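You operate a simulated robot arm through the tools that you are given. There is no shell and no other tool. Be economical: measure what you need, move in short steps, check, and stop when the job is done.

You run a simulated two-armed robot. Do the job below in one go: nothing can be reset, and whatever is moved stays where it is left.

JOB
Put the orange wheel on the top of the low stand. Then take the green housing from the top of the gear bench and put it on the shelf of the gear bench. Then take the green pot and leave it on the good shelf. Then put one of the tall brackets from the top of the fitting cart on the good shelf. Then put the hub wheel on the top of the fitting cart away on the top of the racks bench. Then take the bare cowl and leave it on the top of the delivery table. Then lift the green feed lid open. The order counts. Set down upright: green housing, tall bracket, hub wheel.
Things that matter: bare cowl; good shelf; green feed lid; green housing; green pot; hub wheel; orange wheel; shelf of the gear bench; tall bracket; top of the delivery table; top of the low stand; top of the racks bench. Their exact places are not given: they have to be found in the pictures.

It is judged by the outcome, as a careful person would: the job done as asked, and still so three seconds after it is handed in. It fails if anything else is knocked over, pushed out of place, dropped, spilled or broken. Lids that push on must go on centred and level and be pressed home; caps that screw on are set level and turned clockwise until they are tight.

ROBOT AND FRAMES
Two 7-joint arms with two-finger parallel grippers on one trunk, on a base that drives. Base frame: it is fixed to the floor where the robot stands at the start and does not move with it; the origin is under the middle of the robot, x ahead of it, y to its left, z up; the surface under the hand at the start is at about z = 850. Units: mm, degrees, N and s.
The left shoulder is at the start at [70, 134, 991], the right one opposite. With the tool pointing down near the work surface each hand reaches from about 100 to 640 mm from the robot's upright axis, wherever it stands, measured 20 degrees to its own side. Places, roughly: bare cowl (10x10x9 cm) [7400, -6300, 900]; good shelf [2600, -8600, 1000]; green feed lid [-9000, -4300, 800]; green housing (13x6x10 cm) [700, -100, 900]; green pot (6x6x5 cm) [4000, -6000, 900]; hub wheel [3750, -6500, 1000]; orange wheel (8x8x5 cm) [500, -100, 400]; shelf of the gear bench [600, 200, 400]; tall bracket (11x5x14 cm) [3700, -6900, 900]; top of the delivery table [7600, -8000, 700]; top of the low stand [2000, -3900, 300]; top of the racks bench [-10900, 2200, 800]. Payload 1.57 kg a hand.
The TCP of each hand is the grasp point between the finger pads, 30 mm short of the fingertips. In the tool frame z runs along the fingers and y along their closing line. The gripper opens to 80 mm. The fingers are 17 mm wide and 12 mm thick; the gripper's body (40 by 82 mm) begins 80 mm behind the TCP.
Orientation is that of the tool frame in the base frame, as a unit quaternion [x, y, z, w]. With the fingers straight down and closing along the base's y, the tool's x points along the base's -x, its y along +y and its z along -z.

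CONTROLS
- The arms move only by the tool arm_command. It takes "left_commands", "right_commands" or both (then of equal length, played together; a hand with none holds still); each is a list of rows, each a list of 3 entries, a list of its own where there are three numbers: the shift along the base's x, y, z in mm, then the turn, a rotation vector about the base's x, y, z in degrees, then the opening, from 0 (shut) to 1 (fully open). In form: [[[x, y, z], [ax, ay, az], claw], ...]. A call has 1 to 8 rows; each row is the pose to reach, as a shift and turn from the pose commanded when the call began. Rows are played at 5 a second. More than 50 mm and 8.6 degrees between two rows, or a gripper value outside its range, and nothing of the call is played. Where a pose cannot be reached the arm comes as near as it can. A force on the tool above 40 N (or 10 N above the force at the start of the call, whichever is more), or a blocked arm, ends the call early, and 0.2 s more pass. Each finger travels about 153 mm/s and halts on what it meets, pressing with about 28 N; the grip force reading is that of the motor and also rises with nothing between the fingers. The clock runs only during rows and for 0.2 s after the last one: add rows that repeat a pose to give the fingers time. The reply holds the time, the measured pose of the TCP, the force on the tool along the base axes, the opening and the grip force, in the units named above and with some noise, with the torque about the TCP (base axes, N m) and any sound that the robot's microphone picked up.
- Cameras (640 x 400 px; columns grow to the right, rows downward): "scene" is now at [138.5, 7.9, 1220]; the picture's right is [0.09, -1.00, 0.00], its down [-0.58, -0.05, -0.81] and it looks along [0.81, 0.07, -0.58] (base axes); focal length 214 px, centre (320, 200). "left" rides on the left gripper at [72, 7, -122] in its tool frame; the picture's right is [-0.09, 1.00, 0.00], its down [-0.84, -0.08, -0.54] and it looks along [-0.54, -0.05, 0.84] (tool axes); focal length 238 px, centre (320, 200). "right" rides on the right gripper at [72, -7, -122] in its tool frame; the picture's right is [0.09, 1.00, 0.00], its down [-0.84, 0.08, -0.54] and it looks along [-0.54, 0.05, 0.84] (tool axes); focal length 238 px, centre (320, 200).
- grab_frame(camera): a new picture of that camera. The clock stands still meanwhile.
- slide_trunk(by): slides the trunk up (or, below 0, down) by that many mm; the arms and the scene camera ride with it, the base frame stays. It gives what a move gives, with no picture.
- drive_base(legs): drives the robot by 1 to 6 legs, each [ahead, left, turn to the left] in mm, mm and degrees, along the robot's own axes; the way and the turn of a leg run together, so that a leg with both is an arc; at most 1500 mm and 180 degrees a leg. The arms and the cameras ride along, it lands a little off, and it stops where it bumps. It gives what a move gives.
- aim_head(pan, tilt): turns the head with the scene camera to pan (to the left, within 86 degrees either way) and tilt (down, from -29 to 69), counted from straight ahead of the robot. It gives what a move gives.
- measure_at(camera, pixels): for up to 12 pixels [column, row] of the newest picture of that camera ("zoom" is the newest enlarged one), the place [x, y, z] in the base frame of the surface seen there, good to about 2 mm. The clock stands still meanwhile.
- enlarge(camera, box): a new picture of the part [left, top, right, bottom] of that camera's present view, enlarged. The clock stands still meanwhile.
- close_job(): hands the job in; it is judged then, once.

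Work in short steps. Measure before you move; look again where a grasp or a placing could have gone wrong, and mend it. You have 131 turns and 154 pictures in all, those below and enlarged ones among them. Open the grippers and draw the arms clear of the work before you hand the job in, unless the task says otherwise; then end with one line.

The tools are called after ">>>" by a JSON object that holds its "op" and its "data". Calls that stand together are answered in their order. arm_command: Moves the arms, as the interface text tells. Its arguments: {"type":"object","properties":{"left_commands":{"type":"array","items":{"type":"array"}},"right_commands":{"type":"array","items":{"type":"array"}}},"required":[]} The other tools are called the same way: slide_trunk (by) slides the trunk up or down; drive_base (legs) drives the base; aim_head (pan, tilt) turns the head that bears the scene camera; grab_frame (camera) takes a picture; measure_at (camera, pixels) gives the place of the surface under pixels of a picture; enlarge (camera, box) takes an enlarged picture of a part of a camera's view; close_job () hands the job in.

At the start:

```text
time_s: 0.0
left_tool_pos: [463.7, 235.7, 1131.4]
left_tcp_rot: [-0.001, 1.0, 0.0, 0.001]
left_ft_force: [-0.9, -0.1, 0.8]
left_wrist_torque: [0.03, -0.01, 0.01]
left_opening: 79.9
left_grip_force: 0.2
right_tool_pos: [429.5, -162.4, 1087.7]
right_tcp_rot: [0.001, 1.0, 0.0, 0.0]
right_ft_force: [-0.1, -0.3, 0.1]
right_wrist_torque: [0.04, -0.06, 0.0]
right_opening: 79.7
right_grip_force: 0.1
trunk travel left (down, up): [-565.0, 375.0]
robot x, y, heading: [-2.5, -3.0, 0.0]
head pan, tilt: [5.3, 35.7]
```

scene: 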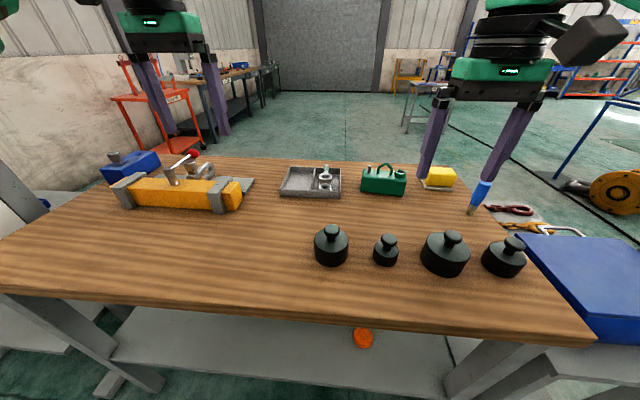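
right: 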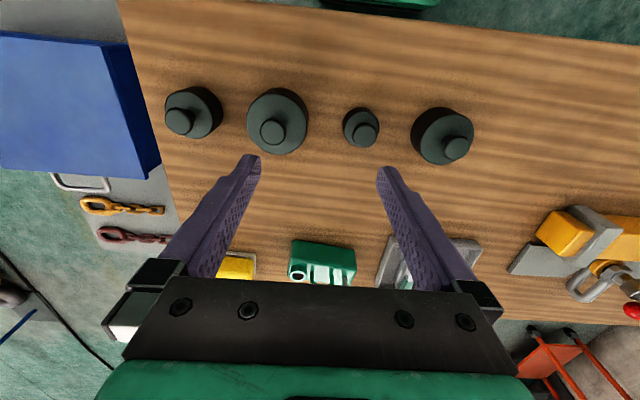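
left: 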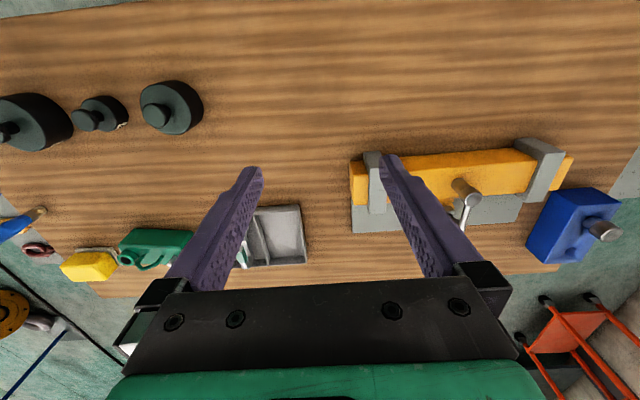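

The orange wheel shows at (363,338) on the shelf under the bench; the green housing at (383,181). I measure these, the bench edge, and the shelf.

>>> {"op": "measure_at", "data": {"camera": "scene", "pixels": [[363, 338], [363, 330], [383, 181], [385, 190], [300, 310], [300, 345], [200, 365], [420, 370], [15, 290], [585, 340], [240, 160], [450, 170]]}}

>>> {"op": "enlarge", "data": {"camera": "scene", "box": [260, 280, 460, 400]}}

```text
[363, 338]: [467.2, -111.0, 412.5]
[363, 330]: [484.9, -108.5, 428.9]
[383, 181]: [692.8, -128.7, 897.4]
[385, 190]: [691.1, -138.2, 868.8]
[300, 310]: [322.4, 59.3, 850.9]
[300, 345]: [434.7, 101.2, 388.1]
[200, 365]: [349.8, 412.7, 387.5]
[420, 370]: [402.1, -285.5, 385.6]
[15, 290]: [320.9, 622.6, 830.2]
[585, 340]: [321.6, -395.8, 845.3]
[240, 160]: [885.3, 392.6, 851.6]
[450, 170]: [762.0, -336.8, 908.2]
```

```text
3.20 times, centred on (360, 340) of scene
```

zoom: 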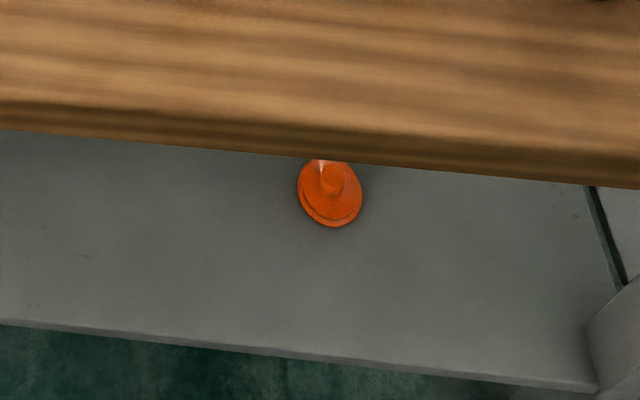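

The wheel is near (485,-110) on the shelf at z≈388, top's front edge at x≈321. I back off so the hands clear the bench, then lower the trunk to look under.

>>> {"op": "drive_base", "data": {"legs": [[-450, 0, 0]]}}

>>> {"op": "slide_trunk", "data": {"by": -450}}

>>> {"op": "aim_head", "data": {"pan": -5, "tilt": 15}}

>>> {"op": "grab_frame", "data": {"camera": "scene"}}

```text
time_s: 2.7
left_tool_pos: [18.8, 236.0, 1130.6]
left_tcp_rot: [0.0, 1.0, 0.0, 0.0]
left_ft_force: [-0.2, -0.2, 0.9]
left_wrist_torque: [0.01, 0.01, 0.0]
left_opening: 80.1
left_grip_force: 0.1
right_tool_pos: [-14.2, -161.7, 1086.7]
right_tcp_rot: [0.0, 1.0, -0.001, 0.0]
right_ft_force: [0.3, -0.3, 0.0]
right_wrist_torque: [-0.02, 0.0, 0.01]
right_opening: 80.1
right_grip_force: 0.0
trunk travel left (down, up): [-565.0, 375.0]
robot x, y, heading: [-442.4, -3.9, 0.2]
head pan, tilt: [5.3, 35.7]
```

```text
refused: -450 is not a number from -400 to 400
```

```text
time_s: 3.5
left_tool_pos: [18.2, 235.7, 1130.8]
left_tcp_rot: [0.0, 1.0, 0.0, 0.001]
left_ft_force: [-0.4, -0.6, -0.1]
left_wrist_torque: [-0.03, 0.01, -0.01]
left_opening: 80.1
left_grip_force: 0.0
right_tool_pos: [-15.2, -161.6, 1088.0]
right_tcp_rot: [0.0, 1.0, -0.001, 0.0]
right_ft_force: [-0.8, 0.1, 0.7]
right_wrist_torque: [0.0, -0.02, 0.01]
right_opening: 80.0
right_grip_force: 0.2
trunk travel left (down, up): [-565.0, 375.0]
robot x, y, heading: [-448.8, 1.0, 0.1]
head pan, tilt: [-5.0, 15.0]
```

```text
149 pictures are left
```

scene: 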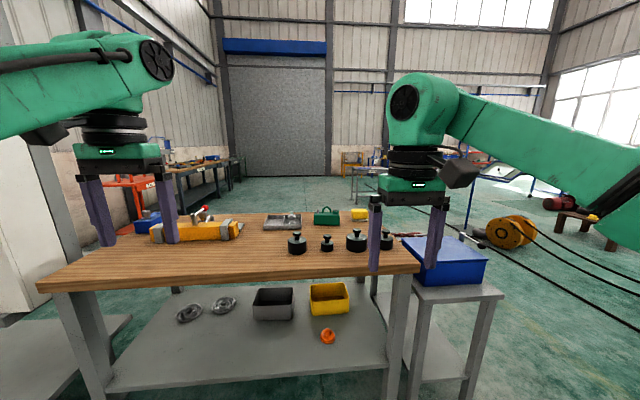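

Now the trunk goes down for a look under the bench.

>>> {"op": "slide_trunk", "data": {"by": -400}}

>>> {"op": "aim_head", "data": {"pan": -5, "tilt": 20}}

>>> {"op": "grab_frame", "data": {"camera": "scene"}}

>>> {"op": "enlarge", "data": {"camera": "scene", "box": [260, 180, 420, 280]}}

```text
time_s: 7.4
left_tool_pos: [17.8, 235.2, 731.4]
left_tcp_rot: [0.0, 1.0, 0.0, 0.0]
left_ft_force: [-0.6, -0.2, 0.2]
left_wrist_torque: [0.02, 0.0, -0.01]
left_opening: 80.3
left_grip_force: 0.2
right_tool_pos: [-15.7, -161.0, 687.7]
right_tcp_rot: [0.0, 1.0, 0.0, 0.0]
right_ft_force: [0.2, 0.0, 0.2]
right_wrist_torque: [0.0, 0.0, 0.0]
right_opening: 80.1
right_grip_force: 0.0
trunk travel left (down, up): [-165.0, 775.0]
robot x, y, heading: [-445.3, 3.5, -0.2]
head pan, tilt: [-5.0, 15.0]
```

```text
time_s: 8.0
left_tool_pos: [19.6, 236.2, 730.9]
left_tcp_rot: [0.0, 1.0, 0.0, 0.0]
left_ft_force: [0.7, 0.1, -0.7]
left_wrist_torque: [0.0, 0.03, -0.02]
left_opening: 79.9
left_grip_force: 0.0
right_tool_pos: [-16.6, -162.5, 687.9]
right_tcp_rot: [0.001, 1.0, 0.0, -0.001]
right_ft_force: [1.1, 0.2, 0.7]
right_wrist_torque: [0.01, -0.03, 0.0]
right_opening: 79.7
right_grip_force: 0.1
trunk travel left (down, up): [-165.0, 775.0]
robot x, y, heading: [-444.6, 1.3, 0.2]
head pan, tilt: [-5.0, 20.0]
```

```text
148 pictures are left
```

scene: 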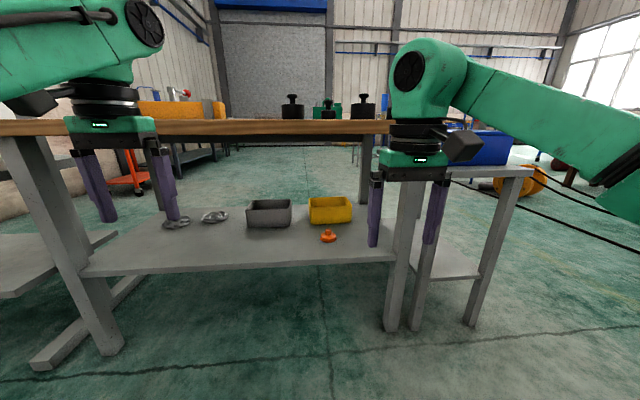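

```text
4.00 times, centred on (340, 230) of scene
```

zoom: 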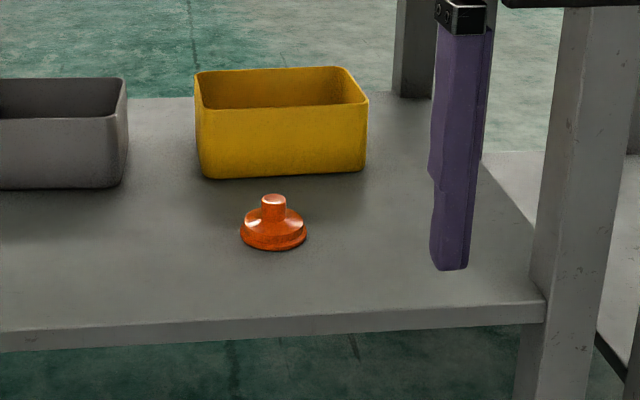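

>>> {"op": "measure_at", "data": {"camera": "zoom", "pixels": [[273, 200], [264, 207], [283, 207], [273, 242], [243, 235], [304, 232], [273, 218], [280, 135], [205, 178], [365, 168], [300, 260], [510, 5]]}}

>>> {"op": "measure_at", "data": {"camera": "scene", "pixels": [[250, 135], [40, 136], [380, 133], [395, 260], [85, 275], [415, 215], [30, 200], [185, 222], [215, 218], [270, 222], [150, 250], [300, 265]]}}

```text
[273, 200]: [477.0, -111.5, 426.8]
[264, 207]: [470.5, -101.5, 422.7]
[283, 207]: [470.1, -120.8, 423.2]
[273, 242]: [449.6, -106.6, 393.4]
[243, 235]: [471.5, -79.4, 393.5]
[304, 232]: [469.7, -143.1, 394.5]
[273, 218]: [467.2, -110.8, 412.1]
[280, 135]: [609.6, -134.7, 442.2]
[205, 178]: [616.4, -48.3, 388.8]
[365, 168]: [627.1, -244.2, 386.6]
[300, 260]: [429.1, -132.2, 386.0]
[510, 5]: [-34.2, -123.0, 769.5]
```

```text
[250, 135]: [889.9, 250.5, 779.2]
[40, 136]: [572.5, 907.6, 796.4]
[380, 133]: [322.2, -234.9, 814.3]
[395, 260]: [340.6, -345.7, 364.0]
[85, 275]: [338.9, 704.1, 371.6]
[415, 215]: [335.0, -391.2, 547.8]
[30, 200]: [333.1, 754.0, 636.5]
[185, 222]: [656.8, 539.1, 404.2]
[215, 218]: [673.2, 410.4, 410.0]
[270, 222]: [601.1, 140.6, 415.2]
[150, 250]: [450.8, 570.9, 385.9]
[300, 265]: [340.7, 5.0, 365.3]
```

Wheel: knob about Ø20 centred (477,-111), flange z≈390–412. I'll lower the trunk more, tuck the left hand back, and tilt the right hand 30° forward before driving in.

>>> {"op": "slide_trunk", "data": {"by": -160}}

>>> {"op": "arm_command", "data": {"left_commands": [[[-45, 0, 0], [0, 0, 0], 1], [[-90, 0, 0], [0, 0, 0], 1], [[-135, 0, 0], [0, 0, 0], 1], [[-180, 0, 0], [0, 0, 0], 1], [[-220, 0, 0], [0, 0, 0], 1], [[-240, 0, 0], [0, 0, 0], 1]], "right_commands": [[[0, 10, 0], [0, -7.5, 0], 1], [[0, 20, 0], [0, -15, 0], 1], [[0, 30, 0], [0, -22.5, 0], 1], [[0, 40, 0], [0, -30, 0], 1], [[0, 50, 0], [0, -30, 0], 1], [[0, 50, 0], [0, -30, 0], 1]]}}

>>> {"op": "grab_frame", "data": {"camera": "scene"}}

```text
time_s: 9.9
left_tool_pos: [18.4, 236.3, 570.2]
left_tcp_rot: [0.0, 1.0, 0.0, 0.0]
left_ft_force: [0.0, 0.0, -0.5]
left_wrist_torque: [0.0, 0.03, -0.02]
left_opening: 80.0
left_grip_force: 0.0
right_tool_pos: [-14.7, -161.7, 528.4]
right_tcp_rot: [0.0, 1.0, 0.0, -0.001]
right_ft_force: [-0.2, -0.3, -0.6]
right_wrist_torque: [-0.01, 0.01, -0.01]
right_opening: 79.7
right_grip_force: 0.0
trunk travel left (down, up): [-5.0, 935.0]
robot x, y, heading: [-445.1, -1.2, 0.3]
head pan, tilt: [-5.0, 20.0]
```

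```text
time_s: 11.3
left_tool_pos: [-188.7, 180.7, 526.0]
left_tcp_rot: [-0.001, 1.0, 0.0, 0.001]
left_ft_force: [0.0, 0.1, -0.6]
left_wrist_torque: [0.04, 0.01, 0.03]
left_opening: 79.9
left_grip_force: 0.1
left hand out of reach, approached as far as the arm can: row 3, 4, 5, 6
right_tool_pos: [-16.2, -111.2, 526.4]
right_tcp_rot: [0.0, 0.966, 0.001, 0.259]
right_ft_force: [0.1, 0.3, -0.8]
right_wrist_torque: [0.0, -0.01, 0.02]
right_opening: 80.1
right_grip_force: 0.0
trunk travel left (down, up): [-5.0, 935.0]
robot x, y, heading: [-447.8, 1.2, -0.1]
head pan, tilt: [-5.0, 20.0]
```

```text
146 pictures are left
```

scene: 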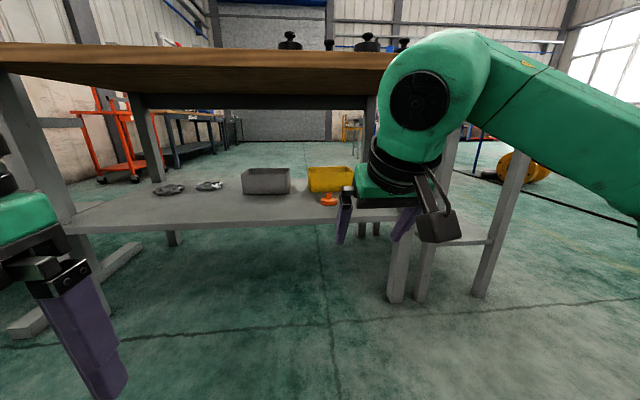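

I measure the forearm to check it will clear the table leg and top.

>>> {"op": "measure_at", "data": {"camera": "scene", "pixels": [[445, 35], [480, 33], [540, 65], [600, 100], [635, 130], [560, 150], [620, 200], [420, 100], [385, 120], [200, 60], [438, 230]]}}

```text
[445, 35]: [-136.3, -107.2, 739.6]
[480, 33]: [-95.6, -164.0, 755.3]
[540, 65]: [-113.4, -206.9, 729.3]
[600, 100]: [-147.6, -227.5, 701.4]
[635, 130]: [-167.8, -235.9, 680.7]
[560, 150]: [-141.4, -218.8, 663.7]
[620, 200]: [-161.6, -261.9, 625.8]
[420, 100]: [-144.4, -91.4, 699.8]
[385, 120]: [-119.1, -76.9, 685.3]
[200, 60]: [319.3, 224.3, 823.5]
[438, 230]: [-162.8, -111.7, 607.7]
```

All clear (wrist top 755 < 814, forearm stays ahead of the leg). Driving in 405 mm.

>>> {"op": "drive_base", "data": {"legs": [[405, 0, 0]]}}

>>> {"op": "grab_frame", "data": {"camera": "right"}}

```text
time_s: 13.8
left_tool_pos: [224.5, 177.1, 525.1]
left_tcp_rot: [0.004, 1.0, -0.001, 0.001]
left_ft_force: [0.1, -0.3, -0.4]
left_wrist_torque: [-0.01, 0.02, -0.02]
left_opening: 80.1
left_grip_force: 0.0
right_tool_pos: [393.6, -116.3, 525.8]
right_tcp_rot: [0.003, 0.966, -0.001, 0.259]
right_ft_force: [-1.1, -0.4, -0.2]
right_wrist_torque: [0.02, -0.02, 0.0]
right_opening: 79.8
right_grip_force: 0.1
trunk travel left (down, up): [-5.0, 935.0]
robot x, y, heading: [-35.1, -1.8, -0.3]
head pan, tilt: [-5.0, 20.0]
```

```text
145 pictures are left
```

right: 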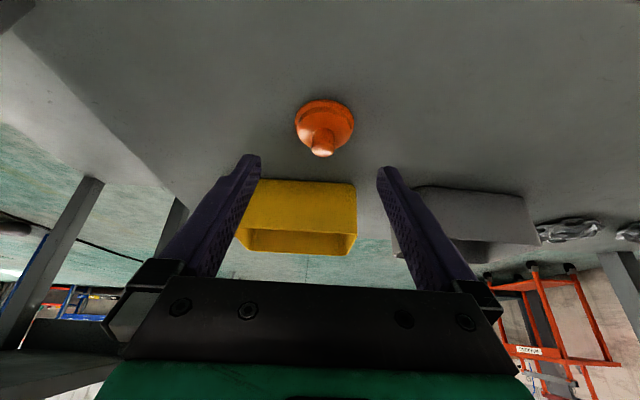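

>>> {"op": "enlarge", "data": {"camera": "right", "box": [270, 80, 390, 180]}}

>>> {"op": "measure_at", "data": {"camera": "right", "pixels": [[322, 152], [311, 148], [334, 148], [324, 138], [297, 120], [352, 118], [325, 101]]}}

```text
4.00 times, centred on (330, 130) of right
```

zoom: 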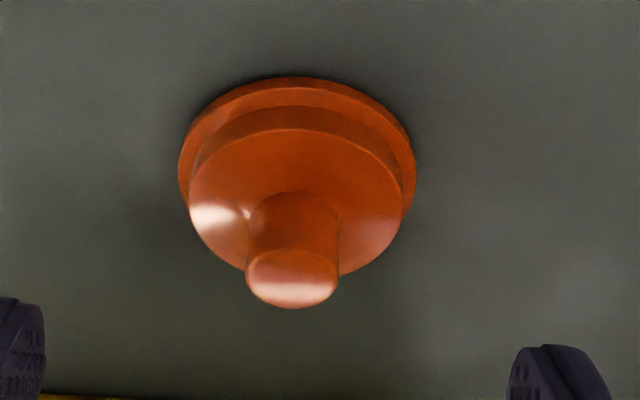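

```text
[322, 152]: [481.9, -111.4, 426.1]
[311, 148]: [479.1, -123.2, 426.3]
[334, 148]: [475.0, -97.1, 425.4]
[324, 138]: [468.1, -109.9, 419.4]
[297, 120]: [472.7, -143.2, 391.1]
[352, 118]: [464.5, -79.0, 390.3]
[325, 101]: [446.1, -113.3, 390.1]
```

The knob (Ø~22, top z≈427) is centred at (478,-111). I move in along the tool axis so the tips straddle the knob just above the flange.

>>> {"op": "arm_command", "data": {"right_commands": [[[21, 3, -18], [0, 0, 0], 1], [[41.5, 5.3, -35], [0, 0, 0], 1], [[54, 5.3, -57], [0, 0, 0], 1], [[64, 5.3, -73], [0, 0, 0], 1], [[71.4, 5.3, -86], [0, 0, 0], 1], [[71.4, 5.3, -86], [0, 0, 0], 1]]}}

>>> {"op": "grab_frame", "data": {"camera": "right"}}

>>> {"op": "enlarge", "data": {"camera": "scene", "box": [240, 150, 480, 300]}}

```text
time_s: 15.2
left_tool_pos: [224.1, 177.2, 525.4]
left_tcp_rot: [0.003, 1.0, -0.001, 0.0]
left_ft_force: [1.7, -0.1, 0.1]
left_wrist_torque: [0.02, -0.03, -0.02]
left_opening: 80.1
left_grip_force: 0.0
right_tool_pos: [464.7, -109.3, 439.3]
right_tcp_rot: [0.003, 0.966, -0.001, 0.259]
right_ft_force: [-0.4, -0.5, -1.0]
right_wrist_torque: [-0.01, -0.01, -0.01]
right_opening: 79.7
right_grip_force: 0.1
trunk travel left (down, up): [-5.0, 935.0]
robot x, y, heading: [-31.4, 1.5, -0.5]
head pan, tilt: [-5.0, 20.0]
```

```text
143 pictures are left
```

right: 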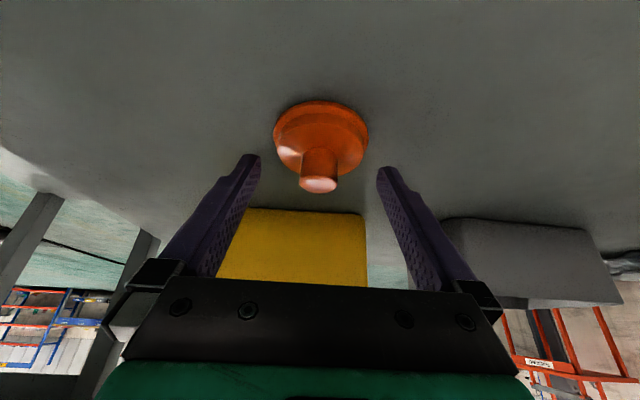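

```text
2.67 times, centred on (360, 225) of scene
```

zoom: 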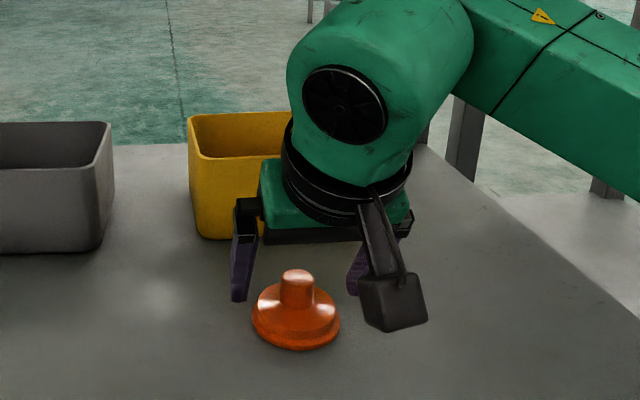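

Knob lies between the tips. Closing.

>>> {"op": "arm_command", "data": {"right_commands": [[[0, -1, 0], [0, 0, 0], 0.6], [[0, -1, 0], [0, 0, 0], 0.3], [[0, -1, 0], [0, 0, 0], 0], [[0, -1, 0], [0, 0, 0], 0], [[0, -1, 10], [0, 0, 0], 0], [[0, -1, 25], [0, 0, 0], 0]]}}

>>> {"op": "grab_frame", "data": {"camera": "right"}}

```text
time_s: 16.6
left_tool_pos: [224.9, 176.7, 525.1]
left_tcp_rot: [0.004, 1.0, -0.001, -0.001]
left_ft_force: [0.8, -0.2, -0.9]
left_wrist_torque: [-0.01, -0.01, -0.02]
left_opening: 80.3
left_grip_force: 0.1
right_tool_pos: [464.8, -112.6, 464.3]
right_tcp_rot: [0.004, 0.966, -0.001, 0.259]
right_ft_force: [-0.5, -1.0, -6.3]
right_wrist_torque: [0.01, 0.04, 0.02]
right_opening: 25.4
right_grip_force: 27.5
trunk travel left (down, up): [-5.0, 935.0]
robot x, y, heading: [-32.4, -3.5, -0.3]
head pan, tilt: [-5.0, 20.0]
```

```text
141 pictures are left
```

right: 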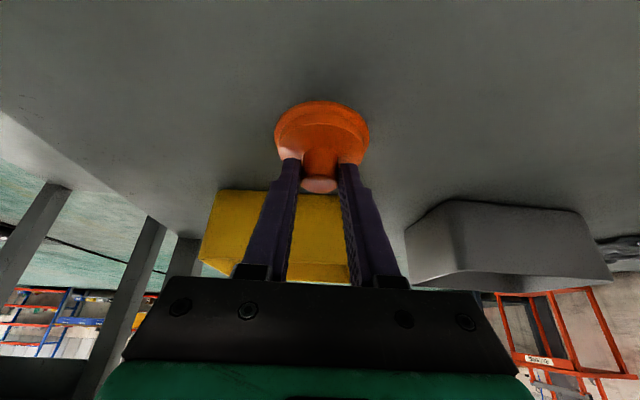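

Held (25 mm, ~6 N weight). Lift a bit more, back out, then rise and look to the right.

>>> {"op": "arm_command", "data": {"right_commands": [[[0, 0, 30], [0, 0, 0], 0], [[0, 0, 50], [0, 0, 0], 0]]}}

>>> {"op": "drive_base", "data": {"legs": [[-520, 0, 0]]}}

>>> {"op": "slide_trunk", "data": {"by": 380}}

>>> {"op": "aim_head", "data": {"pan": -55, "tilt": 15}}

>>> {"op": "grab_frame", "data": {"camera": "scene"}}

```text
time_s: 17.2
left_tool_pos: [224.2, 175.4, 525.5]
left_tcp_rot: [0.003, 1.0, -0.001, 0.0]
left_ft_force: [-0.7, 0.0, 0.9]
left_wrist_torque: [-0.01, 0.0, 0.02]
left_opening: 80.2
left_grip_force: 0.0
right_tool_pos: [464.6, -110.7, 515.3]
right_tcp_rot: [0.003, 0.966, 0.0, 0.258]
right_ft_force: [0.4, -0.3, -6.0]
right_wrist_torque: [0.02, 0.1, 0.01]
right_opening: 25.4
right_grip_force: 27.7
trunk travel left (down, up): [-5.0, 935.0]
robot x, y, heading: [-31.9, -1.7, -0.7]
head pan, tilt: [-5.0, 20.0]
```

```text
time_s: 20.2
left_tool_pos: [-300.3, 180.3, 524.7]
left_tcp_rot: [0.002, 1.0, -0.001, 0.001]
left_ft_force: [-0.5, 0.1, -0.5]
left_wrist_torque: [0.02, 0.0, 0.01]
left_opening: 79.8
left_grip_force: 0.0
right_tool_pos: [-58.9, -107.9, 514.7]
right_tcp_rot: [0.004, 0.966, -0.002, 0.259]
right_ft_force: [-0.4, -0.3, -6.4]
right_wrist_torque: [0.01, 0.1, -0.01]
right_opening: 25.5
right_grip_force: 28.2
trunk travel left (down, up): [-5.0, 935.0]
robot x, y, heading: [-555.0, -0.2, -0.4]
head pan, tilt: [-5.0, 20.0]
```

```text
time_s: 23.9
left_tool_pos: [-299.4, 181.1, 904.1]
left_tcp_rot: [0.002, 1.0, -0.002, 0.0]
left_ft_force: [-0.2, -0.7, -0.3]
left_wrist_torque: [0.0, -0.01, -0.01]
left_opening: 79.9
left_grip_force: 0.1
right_tool_pos: [-59.4, -106.2, 895.0]
right_tcp_rot: [0.003, 0.966, -0.001, 0.258]
right_ft_force: [1.0, -0.7, -5.5]
right_wrist_torque: [0.07, 0.05, -0.01]
right_opening: 24.9
right_grip_force: 27.9
trunk travel left (down, up): [-385.0, 555.0]
robot x, y, heading: [-556.2, 2.5, -0.6]
head pan, tilt: [-5.0, 20.0]
```

```text
time_s: 25.1
left_tool_pos: [-298.9, 180.3, 906.1]
left_tcp_rot: [0.002, 1.0, 0.0, 0.0]
left_ft_force: [0.7, -0.4, -0.9]
left_wrist_torque: [0.03, 0.01, 0.01]
left_opening: 80.0
left_grip_force: 0.1
right_tool_pos: [-58.7, -107.6, 894.5]
right_tcp_rot: [0.003, 0.966, -0.001, 0.258]
right_ft_force: [0.0, -0.8, -6.2]
right_wrist_torque: [0.04, 0.1, 0.02]
right_opening: 25.0
right_grip_force: 27.9
trunk travel left (down, up): [-385.0, 555.0]
robot x, y, heading: [-557.3, 3.7, -0.4]
head pan, tilt: [-55.0, 15.0]
```

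```text
140 pictures are left
```

scene: 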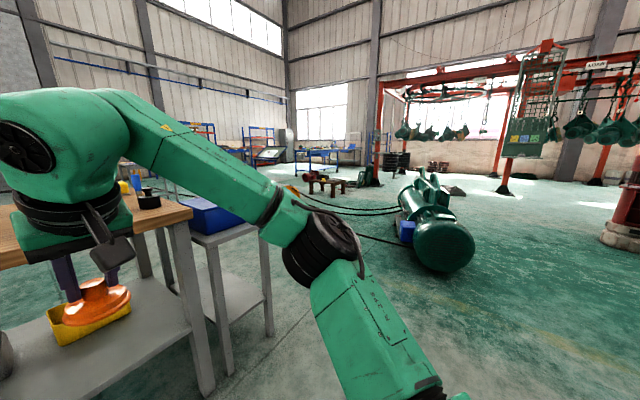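

>>> {"op": "measure_at", "data": {"camera": "scene", "pixels": [[328, 182], [345, 193], [445, 270], [405, 200], [430, 180], [300, 192], [320, 175], [225, 380], [270, 330], [365, 185], [455, 192], [280, 185]]}}

>>> {"op": "enlarge", "data": {"camera": "scene", "box": [250, 120, 490, 280]}}

```text
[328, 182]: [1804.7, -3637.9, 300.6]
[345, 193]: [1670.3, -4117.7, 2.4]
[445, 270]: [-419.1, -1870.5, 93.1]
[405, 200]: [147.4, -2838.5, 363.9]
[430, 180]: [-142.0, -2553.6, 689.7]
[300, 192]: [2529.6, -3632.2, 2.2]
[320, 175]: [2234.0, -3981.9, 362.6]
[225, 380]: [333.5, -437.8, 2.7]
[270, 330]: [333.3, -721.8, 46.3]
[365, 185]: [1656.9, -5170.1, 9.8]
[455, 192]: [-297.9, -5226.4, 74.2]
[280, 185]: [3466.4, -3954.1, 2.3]
```

```text
2.50 times, centred on (370, 200) of scene
```

zoom: 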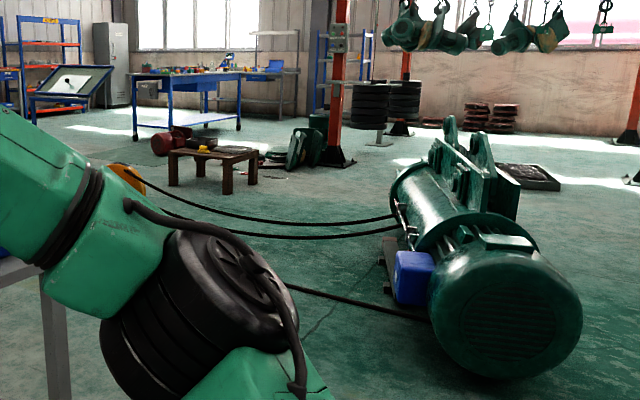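

>>> {"op": "measure_at", "data": {"camera": "zoom", "pixels": [[350, 218], [250, 213], [150, 180], [320, 233], [230, 230], [180, 215], [350, 302], [410, 315], [300, 289], [130, 175], [165, 150], [250, 178]]}}

```text
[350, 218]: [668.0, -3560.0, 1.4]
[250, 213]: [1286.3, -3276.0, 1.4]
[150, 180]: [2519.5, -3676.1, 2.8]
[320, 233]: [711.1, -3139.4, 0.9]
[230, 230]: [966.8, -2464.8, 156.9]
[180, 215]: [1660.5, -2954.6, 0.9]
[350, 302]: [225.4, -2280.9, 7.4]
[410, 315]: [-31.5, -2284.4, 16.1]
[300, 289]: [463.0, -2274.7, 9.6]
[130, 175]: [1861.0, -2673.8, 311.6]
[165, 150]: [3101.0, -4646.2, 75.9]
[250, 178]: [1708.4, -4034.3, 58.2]
```

The low stand is the brown table around (1700–2200, -3640…-4030), z≈300; cables lie flat on the floor. Route: turn right, pass between bench and motor, end west of the stand.

>>> {"op": "drive_base", "data": {"legs": [[0, 0, -59], [1400, 0, 0], [284, 0, -8.6], [1300, 0, 0], [1235, 0, 0], [0, 0, 68]]}}

>>> {"op": "aim_head", "data": {"pan": 0, "tilt": 45}}

>>> {"op": "grab_frame", "data": {"camera": "scene"}}

```text
time_s: 40.8
left_tool_pos: [967.6, -2501.6, 905.3]
left_tcp_rot: [0.604, 0.797, -0.001, 0.0]
left_ft_force: [0.6, -0.2, 0.5]
left_wrist_torque: [-0.02, -0.01, 0.01]
left_opening: 79.9
left_grip_force: 0.1
right_tool_pos: [756.7, -2813.2, 893.4]
right_tcp_rot: [0.584, 0.77, -0.156, 0.203]
right_ft_force: [0.6, -0.3, -5.4]
right_wrist_torque: [0.13, -0.02, 0.01]
right_opening: 25.2
right_grip_force: 28.0
trunk travel left (down, up): [-385.0, 555.0]
robot x, y, heading: [725.5, -2300.9, -74.4]
head pan, tilt: [-55.0, 15.0]
stopped in leg 4: the robot was blocked; the commanded pose is now the measured one
```

```text
time_s: 42.0
left_tool_pos: [968.1, -2502.6, 905.1]
left_tcp_rot: [0.604, 0.797, 0.0, 0.001]
left_ft_force: [-0.9, -1.1, 0.2]
left_wrist_torque: [-0.02, 0.0, -0.04]
left_opening: 80.1
left_grip_force: 0.0
right_tool_pos: [757.5, -2812.7, 895.0]
right_tcp_rot: [0.584, 0.77, -0.156, 0.205]
right_ft_force: [0.7, 0.5, -5.5]
right_wrist_torque: [0.07, 0.0, 0.03]
right_opening: 25.1
right_grip_force: 28.1
trunk travel left (down, up): [-385.0, 555.0]
robot x, y, heading: [725.6, -2303.2, -74.5]
head pan, tilt: [0.0, 45.0]
```

```text
138 pictures are left
```

scene: 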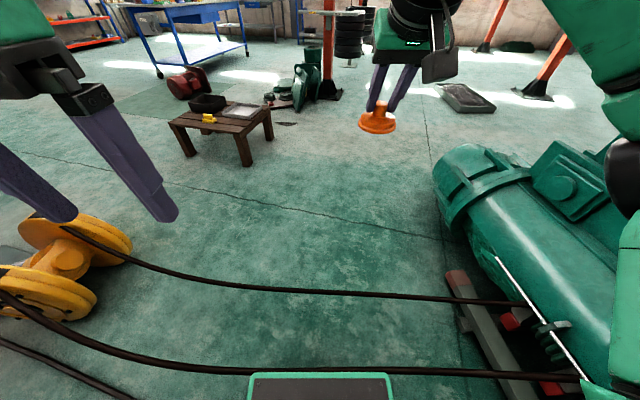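

Blocked; a cable seems to cross right in front. I measure cable heights.

>>> {"op": "measure_at", "data": {"camera": "scene", "pixels": [[200, 362], [320, 375], [100, 330], [450, 372], [540, 376], [200, 278], [320, 291], [450, 298], [60, 355], [60, 300], [120, 240], [455, 275]]}}

>>> {"op": "aim_head", "data": {"pan": -60, "tilt": 45}}

>>> {"op": "grab_frame", "data": {"camera": "scene"}}

>>> {"op": "aim_head", "data": {"pan": 60, "tilt": 45}}

>>> {"op": "grab_frame", "data": {"camera": "scene"}}

```text
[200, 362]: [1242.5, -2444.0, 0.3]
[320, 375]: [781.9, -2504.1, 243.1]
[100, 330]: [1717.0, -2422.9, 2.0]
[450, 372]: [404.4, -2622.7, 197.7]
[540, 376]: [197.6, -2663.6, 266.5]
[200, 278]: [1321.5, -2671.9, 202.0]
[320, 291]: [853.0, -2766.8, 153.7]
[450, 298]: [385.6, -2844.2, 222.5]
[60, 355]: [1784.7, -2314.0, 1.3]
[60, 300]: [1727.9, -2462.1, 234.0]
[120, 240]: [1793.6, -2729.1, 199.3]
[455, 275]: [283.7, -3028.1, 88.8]
```

```text
time_s: 43.3
left_tool_pos: [967.8, -2502.5, 906.1]
left_tcp_rot: [0.605, 0.796, 0.0, -0.001]
left_ft_force: [0.3, -0.4, 0.4]
left_wrist_torque: [0.0, 0.0, -0.03]
left_opening: 80.1
left_grip_force: 0.0
right_tool_pos: [757.4, -2813.1, 895.0]
right_tcp_rot: [0.584, 0.77, -0.156, 0.205]
right_ft_force: [0.0, -0.2, -6.0]
right_wrist_torque: [0.06, 0.01, -0.03]
right_opening: 25.4
right_grip_force: 27.8
trunk travel left (down, up): [-385.0, 555.0]
robot x, y, heading: [723.6, -2303.6, -74.4]
head pan, tilt: [-60.0, 45.0]
```

```text
137 pictures are left
```

scene: 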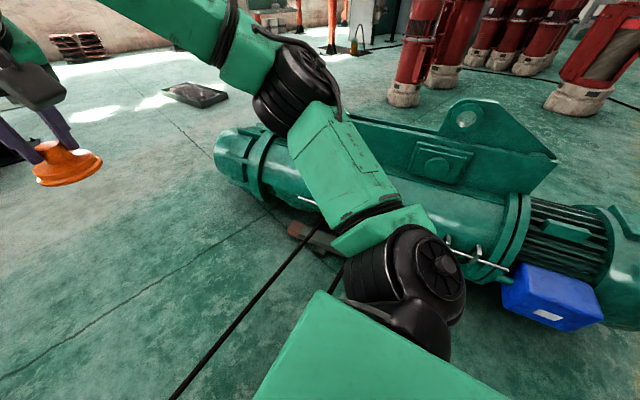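

```text
time_s: 45.3
left_tool_pos: [967.9, -2502.1, 906.2]
left_tcp_rot: [0.605, 0.796, -0.001, 0.0]
left_ft_force: [-0.7, 0.0, 0.1]
left_wrist_torque: [0.0, 0.01, 0.0]
left_opening: 80.3
left_grip_force: 0.0
right_tool_pos: [756.4, -2811.7, 894.6]
right_tcp_rot: [0.585, 0.769, -0.156, 0.204]
right_ft_force: [-0.8, -0.2, -5.9]
right_wrist_torque: [0.1, 0.08, 0.01]
right_opening: 25.3
right_grip_force: 27.8
trunk travel left (down, up): [-385.0, 555.0]
robot x, y, heading: [728.2, -2301.3, -74.5]
head pan, tilt: [60.0, 45.0]
```

```text
136 pictures are left
```

scene: 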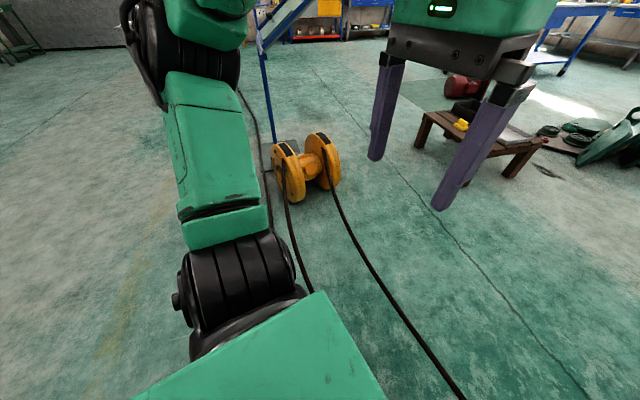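

The cables hang ~150–240 mm between motor and reel. I measure options on the reel's far side and the blue frame.

>>> {"op": "measure_at", "data": {"camera": "scene", "pixels": [[330, 175], [272, 140], [265, 60], [285, 215], [240, 95], [262, 150], [300, 255], [375, 250], [425, 150], [515, 178], [340, 60], [280, 160]]}}

>>> {"op": "aim_head", "data": {"pan": 60, "tilt": 15}}

>>> {"op": "grab_frame", "data": {"camera": "scene"}}

```text
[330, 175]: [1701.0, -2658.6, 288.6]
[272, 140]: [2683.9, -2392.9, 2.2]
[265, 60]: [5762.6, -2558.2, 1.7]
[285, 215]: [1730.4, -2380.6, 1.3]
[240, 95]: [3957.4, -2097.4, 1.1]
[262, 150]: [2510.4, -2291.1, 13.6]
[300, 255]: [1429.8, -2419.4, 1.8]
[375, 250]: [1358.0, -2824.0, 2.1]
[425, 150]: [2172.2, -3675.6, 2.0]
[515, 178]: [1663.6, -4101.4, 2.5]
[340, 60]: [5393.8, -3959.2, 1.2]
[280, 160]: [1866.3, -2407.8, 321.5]
```

```text
time_s: 46.3
left_tool_pos: [966.9, -2502.3, 904.8]
left_tcp_rot: [0.604, 0.797, 0.0, 0.0]
left_ft_force: [0.3, -0.4, 0.1]
left_wrist_torque: [-0.01, 0.03, -0.04]
left_opening: 80.0
left_grip_force: 0.0
right_tool_pos: [756.4, -2812.8, 893.2]
right_tcp_rot: [0.584, 0.77, -0.156, 0.204]
right_ft_force: [0.2, -0.1, -5.4]
right_wrist_torque: [0.07, 0.01, 0.01]
right_opening: 25.4
right_grip_force: 28.3
trunk travel left (down, up): [-385.0, 555.0]
robot x, y, heading: [728.9, -2302.4, -74.3]
head pan, tilt: [60.0, 15.0]
```

```text
135 pictures are left
```

scene: 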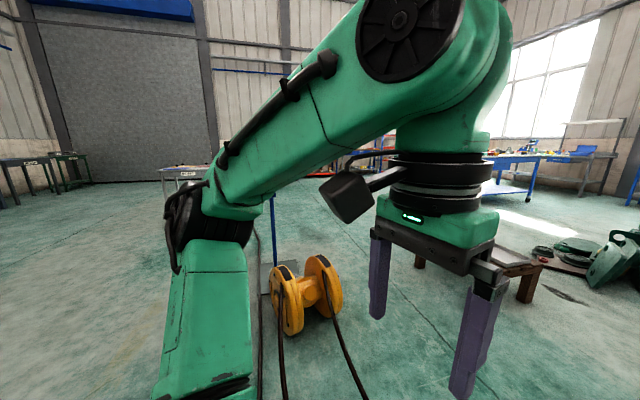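

I back off from the cable and turn left to survey the east side of the reel.

>>> {"op": "drive_base", "data": {"legs": [[-450, 0, 0], [0, 0, 74]]}}

>>> {"op": "aim_head", "data": {"pan": -8, "tilt": 18}}

>>> {"op": "grab_frame", "data": {"camera": "scene"}}

```text
time_s: 52.2
left_tool_pos: [866.0, -1695.0, 905.6]
left_tcp_rot: [0.007, 1.0, -0.001, 0.0]
left_ft_force: [-0.5, -0.3, -0.1]
left_wrist_torque: [0.0, -0.03, 0.0]
left_opening: 80.1
left_grip_force: 0.0
right_tool_pos: [1102.7, -1982.3, 893.7]
right_tcp_rot: [0.007, 0.966, -0.002, 0.257]
right_ft_force: [-0.9, 0.3, -5.6]
right_wrist_torque: [0.03, 0.09, -0.01]
right_opening: 25.1
right_grip_force: 28.0
trunk travel left (down, up): [-385.0, 555.0]
robot x, y, heading: [604.6, -1871.4, -0.8]
head pan, tilt: [60.0, 15.0]
```

```text
time_s: 53.6
left_tool_pos: [863.8, -1692.5, 905.4]
left_tcp_rot: [0.007, 1.0, 0.0, 0.001]
left_ft_force: [-0.6, -0.5, 0.2]
left_wrist_torque: [0.0, 0.01, 0.02]
left_opening: 79.8
left_grip_force: 0.0
right_tool_pos: [1102.3, -1983.2, 893.3]
right_tcp_rot: [0.007, 0.966, -0.003, 0.258]
right_ft_force: [-0.1, 0.3, -5.4]
right_wrist_torque: [0.03, 0.07, 0.03]
right_opening: 25.1
right_grip_force: 27.3
trunk travel left (down, up): [-385.0, 555.0]
robot x, y, heading: [601.5, -1869.2, -1.0]
head pan, tilt: [-8.0, 18.0]
```

```text
134 pictures are left
```

scene: 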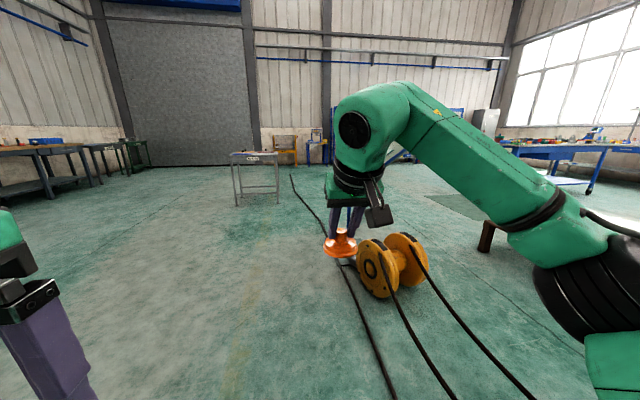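

>>> {"op": "measure_at", "data": {"camera": "scene", "pixels": [[340, 280], [375, 350], [310, 210], [351, 215], [400, 155], [375, 280], [415, 245], [485, 240], [450, 200], [245, 203], [280, 200], [460, 290]]}}

>>> {"op": "enlarge", "data": {"camera": "scene", "box": [240, 120, 520, 300]}}

```text
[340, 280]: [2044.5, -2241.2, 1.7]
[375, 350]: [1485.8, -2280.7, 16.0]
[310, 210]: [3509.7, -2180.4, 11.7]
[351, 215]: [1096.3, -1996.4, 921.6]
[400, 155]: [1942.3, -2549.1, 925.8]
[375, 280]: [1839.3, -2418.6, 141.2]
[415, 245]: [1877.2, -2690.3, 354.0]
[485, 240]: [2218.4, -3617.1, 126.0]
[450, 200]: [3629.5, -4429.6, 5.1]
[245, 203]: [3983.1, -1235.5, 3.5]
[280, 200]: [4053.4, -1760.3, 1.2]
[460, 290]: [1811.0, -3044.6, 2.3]
```

```text
2.22 times, centred on (380, 210) of scene
```

zoom: 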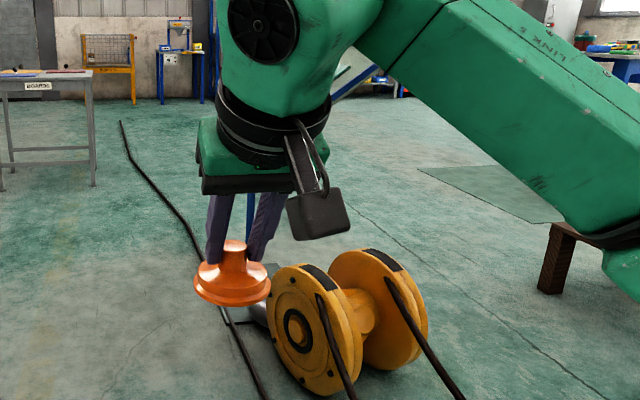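

A board on a pole stands by the reel. I'll go east past it along y≈-1850 to x≈2950, then look south.

>>> {"op": "drive_base", "data": {"legs": [[1200, 0, 1], [1150, 0, 0], [0, 0, -90]]}}

>>> {"op": "aim_head", "data": {"pan": 15, "tilt": 18}}

>>> {"op": "grab_frame", "data": {"camera": "scene"}}

```text
time_s: 68.8
left_tool_pos: [3113.1, -2113.1, 906.5]
left_tcp_rot: [0.707, 0.707, 0.0, -0.001]
left_ft_force: [-0.5, 0.4, 0.2]
left_wrist_torque: [0.02, 0.02, -0.02]
left_opening: 80.0
left_grip_force: 0.1
right_tool_pos: [2826.1, -2355.2, 894.4]
right_tcp_rot: [0.683, 0.683, -0.182, 0.181]
right_ft_force: [0.9, 0.8, -6.3]
right_wrist_torque: [0.08, -0.03, -0.03]
right_opening: 25.2
right_grip_force: 27.4
trunk travel left (down, up): [-385.0, 555.0]
robot x, y, heading: [2930.2, -1851.9, -90.2]
head pan, tilt: [-8.0, 18.0]
```

```text
time_s: 69.7
left_tool_pos: [3112.4, -2114.0, 906.2]
left_tcp_rot: [0.707, 0.707, 0.0, 0.0]
left_ft_force: [0.4, -0.1, 0.0]
left_wrist_torque: [0.02, -0.02, -0.03]
left_opening: 79.9
left_grip_force: 0.0
right_tool_pos: [2826.2, -2354.3, 894.7]
right_tcp_rot: [0.683, 0.683, -0.182, 0.182]
right_ft_force: [0.1, -0.4, -6.3]
right_wrist_torque: [0.09, 0.02, -0.01]
right_opening: 25.3
right_grip_force: 28.0
trunk travel left (down, up): [-385.0, 555.0]
robot x, y, heading: [2929.7, -1854.6, -90.0]
head pan, tilt: [15.0, 18.0]
```

```text
132 pictures are left
```

scene: 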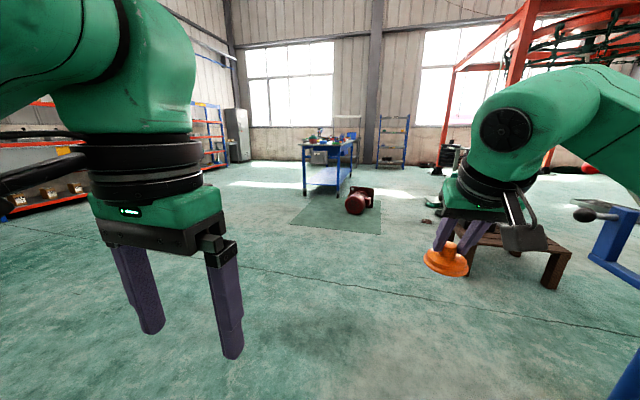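

Clear to the south. Drive to about (2680,-3850) and face west toward the stand.

>>> {"op": "drive_base", "data": {"legs": [[1000, 0, 0], [1000, 0, 0], [0, -250, 0], [0, 0, -90]]}}

>>> {"op": "aim_head", "data": {"pan": 0, "tilt": 45}}

>>> {"op": "grab_frame", "data": {"camera": "scene"}}

```text
time_s: 84.8
left_tool_pos: [2444.1, -4030.0, 906.7]
left_tcp_rot: [1.0, 0.021, 0.001, -0.001]
left_ft_force: [-1.1, 0.1, -0.5]
left_wrist_torque: [-0.02, -0.01, -0.01]
left_opening: 79.8
left_grip_force: 0.1
right_tool_pos: [2189.2, -3754.4, 893.9]
right_tcp_rot: [0.966, 0.019, -0.257, 0.005]
right_ft_force: [-0.3, 0.8, -5.1]
right_wrist_torque: [0.02, -0.07, -0.02]
right_opening: 25.5
right_grip_force: 27.4
trunk travel left (down, up): [-385.0, 555.0]
robot x, y, heading: [2692.5, -3840.2, -177.5]
head pan, tilt: [15.0, 18.0]
```

```text
time_s: 85.7
left_tool_pos: [2443.9, -4031.2, 905.6]
left_tcp_rot: [1.0, 0.021, 0.0, 0.0]
left_ft_force: [-0.1, 0.6, -0.1]
left_wrist_torque: [0.02, 0.01, 0.01]
left_opening: 80.0
left_grip_force: 0.1
right_tool_pos: [2189.7, -3755.5, 893.1]
right_tcp_rot: [0.966, 0.019, -0.257, 0.004]
right_ft_force: [-0.3, 0.0, -6.0]
right_wrist_torque: [0.01, -0.12, -0.01]
right_opening: 25.2
right_grip_force: 27.6
trunk travel left (down, up): [-385.0, 555.0]
robot x, y, heading: [2692.7, -3839.1, -177.8]
head pan, tilt: [0.0, 45.0]
```

```text
131 pictures are left
```

scene: 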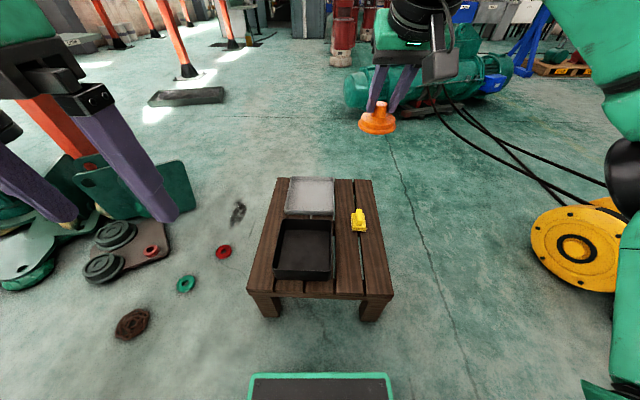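

>>> {"op": "measure_at", "data": {"camera": "scene", "pixels": [[250, 291], [392, 293], [350, 295], [358, 270], [372, 270], [350, 255], [371, 182], [278, 180], [333, 278], [358, 230], [340, 283], [383, 280]]}}

>>> {"op": "enlarge", "data": {"camera": "scene", "box": [240, 170, 400, 300]}}

```text
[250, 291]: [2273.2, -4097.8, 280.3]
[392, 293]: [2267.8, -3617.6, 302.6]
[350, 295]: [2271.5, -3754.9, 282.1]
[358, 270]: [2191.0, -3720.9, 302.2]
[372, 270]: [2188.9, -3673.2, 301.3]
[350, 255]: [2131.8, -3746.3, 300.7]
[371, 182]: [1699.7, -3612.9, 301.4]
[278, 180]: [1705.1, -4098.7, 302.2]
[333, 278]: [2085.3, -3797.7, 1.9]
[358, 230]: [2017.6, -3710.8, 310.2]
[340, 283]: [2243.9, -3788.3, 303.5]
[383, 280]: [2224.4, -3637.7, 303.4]
```

```text
3.08 times, centred on (320, 235) of scene
```

zoom: 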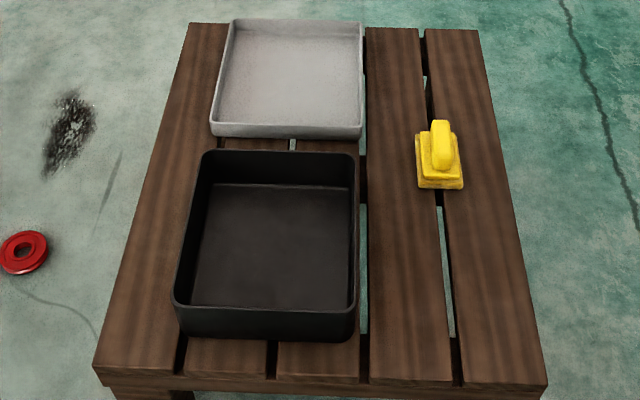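

Stand top z=302, x 1700–2270, free right part y -3620…-3770. I'll set the wheel at about (2150,-3695). Lower the trunk, then shift.

>>> {"op": "slide_trunk", "data": {"by": -380}}

>>> {"op": "arm_command", "data": {"right_commands": [[[-5, 20, -30], [0, 0, 0], 0], [[-15, 40, -60], [0, 0, 0], 0], [[-25, 60, -90], [0, 0, 0], 0], [[-26, 60, -125], [0, 0, 0], 0], [[-26, 60, -145], [0, 0, 0], 0], [[-26, 60, -145], [0, 0, 0], 0]]}}

>>> {"op": "grab_frame", "data": {"camera": "right"}}

>>> {"op": "grab_frame", "data": {"camera": "scene"}}

```text
time_s: 89.4
left_tool_pos: [2443.9, -4030.5, 526.4]
left_tcp_rot: [1.0, 0.02, 0.0, 0.001]
left_ft_force: [0.0, 0.0, -0.2]
left_wrist_torque: [0.01, 0.01, -0.01]
left_opening: 80.1
left_grip_force: 0.1
right_tool_pos: [2189.1, -3754.8, 514.2]
right_tcp_rot: [0.966, 0.02, -0.256, 0.005]
right_ft_force: [0.6, -0.9, -5.6]
right_wrist_torque: [0.0, -0.08, 0.02]
right_opening: 25.5
right_grip_force: 27.6
trunk travel left (down, up): [-5.0, 935.0]
robot x, y, heading: [2696.6, -3841.8, -177.7]
head pan, tilt: [0.0, 45.0]
```

```text
time_s: 90.8
left_tool_pos: [2444.5, -4031.1, 524.9]
left_tcp_rot: [1.0, 0.021, 0.0, 0.0]
left_ft_force: [-0.3, 0.0, -0.1]
left_wrist_torque: [-0.01, 0.04, 0.02]
left_opening: 80.1
left_grip_force: 0.0
right_tool_pos: [2165.7, -3691.9, 369.1]
right_tcp_rot: [0.966, 0.019, -0.257, 0.005]
right_ft_force: [0.1, 0.4, -6.5]
right_wrist_torque: [0.01, -0.11, -0.01]
right_opening: 25.1
right_grip_force: 28.4
trunk travel left (down, up): [-5.0, 935.0]
robot x, y, heading: [2694.0, -3843.0, -177.4]
head pan, tilt: [0.0, 45.0]
```

```text
129 pictures are left
```

right: 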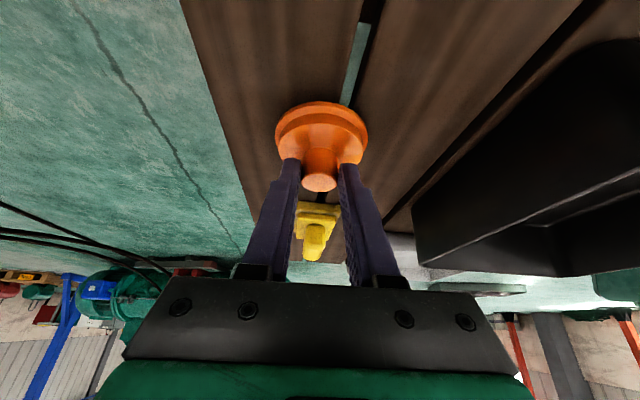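

```text
128 pictures are left
```

scene: 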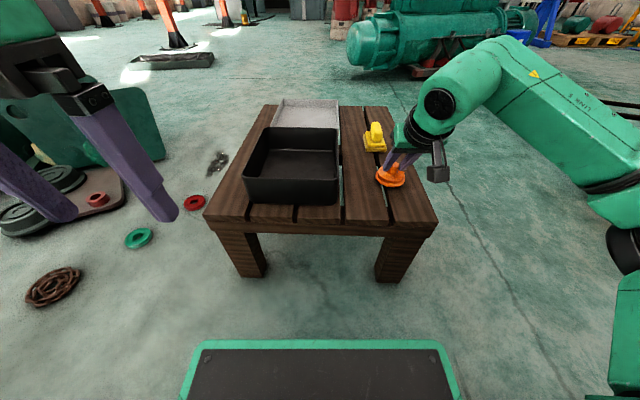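

Good position. Lower slowly to contact at about z≈353, then release.

>>> {"op": "arm_command", "data": {"right_commands": [[[0, 0, -8], [0, 0, 0], 0], [[0, 0, -13], [0, 0, 0], 0], [[0, 0, -16], [0, 0, 0], 0], [[0, 0, -17], [0, 0, 0], 0]]}}

```text
time_s: 91.8
left_tool_pos: [2444.3, -4031.0, 526.3]
left_tcp_rot: [1.0, 0.021, -0.001, -0.001]
left_ft_force: [-0.4, -0.7, 0.3]
left_wrist_torque: [0.01, 0.01, 0.01]
left_opening: 79.8
left_grip_force: 0.0
right_tool_pos: [2165.0, -3694.4, 356.9]
right_tcp_rot: [0.965, 0.019, -0.261, 0.005]
right_ft_force: [2.7, 4.6, 18.1]
right_wrist_torque: [-0.04, -0.13, -0.19]
right_opening: 25.2
right_grip_force: 27.5
trunk travel left (down, up): [-5.0, 935.0]
robot x, y, heading: [2691.5, -3839.4, -177.8]
head pan, tilt: [0.0, 45.0]
```

Contact (force flipped to +18 N). Open and draw back along the tool axis.

>>> {"op": "arm_command", "data": {"right_commands": [[[0, 0, 1], [0, 0, 0], 0.1], [[0, 0, 2], [0, 0, 0], 0.5], [[0, 0, 2], [0, 0, 0], 1], [[10, 0, 20], [0, 0, 0], 1], [[25, 0, 46], [0, 0, 0], 1], [[40, 0, 80], [0, 0, 0], 1], [[40, -30, 120], [0, 0, 0], 1]]}}

>>> {"op": "grab_frame", "data": {"camera": "scene"}}

>>> {"op": "enlarge", "data": {"camera": "scene", "box": [320, 100, 480, 220]}}

```text
time_s: 93.4
left_tool_pos: [2444.7, -4030.0, 524.6]
left_tcp_rot: [1.0, 0.021, -0.002, 0.0]
left_ft_force: [0.0, 0.4, -0.1]
left_wrist_torque: [0.02, -0.01, 0.02]
left_opening: 80.0
left_grip_force: 0.1
right_tool_pos: [2204.0, -3723.7, 474.0]
right_tcp_rot: [0.966, 0.02, -0.257, 0.005]
right_ft_force: [-0.3, -0.3, -1.3]
right_wrist_torque: [0.0, -0.03, 0.03]
right_opening: 80.1
right_grip_force: 0.0
trunk travel left (down, up): [-5.0, 935.0]
robot x, y, heading: [2692.9, -3837.0, -177.4]
head pan, tilt: [0.0, 45.0]
```

```text
127 pictures are left
```

scene: 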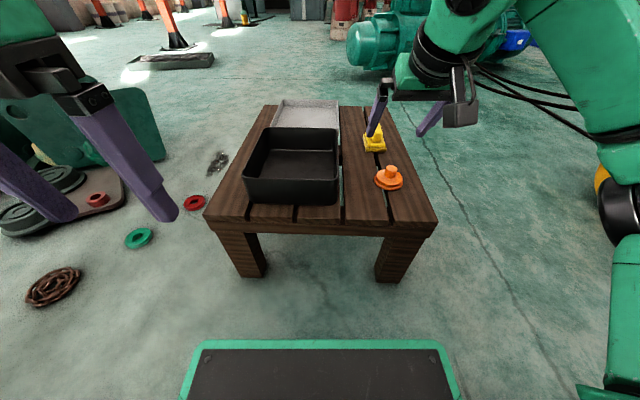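

```text
3.33 times, centred on (400, 160) of scene
```

zoom: 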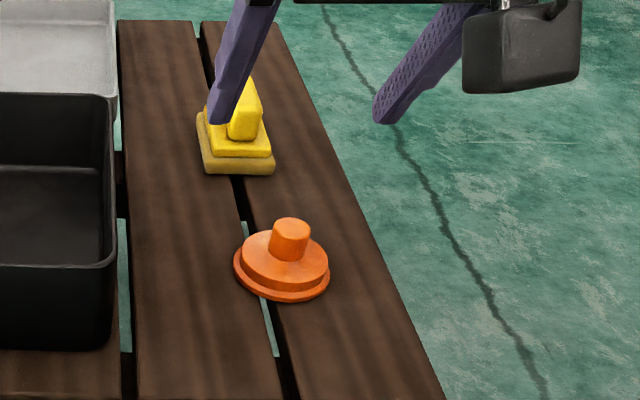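

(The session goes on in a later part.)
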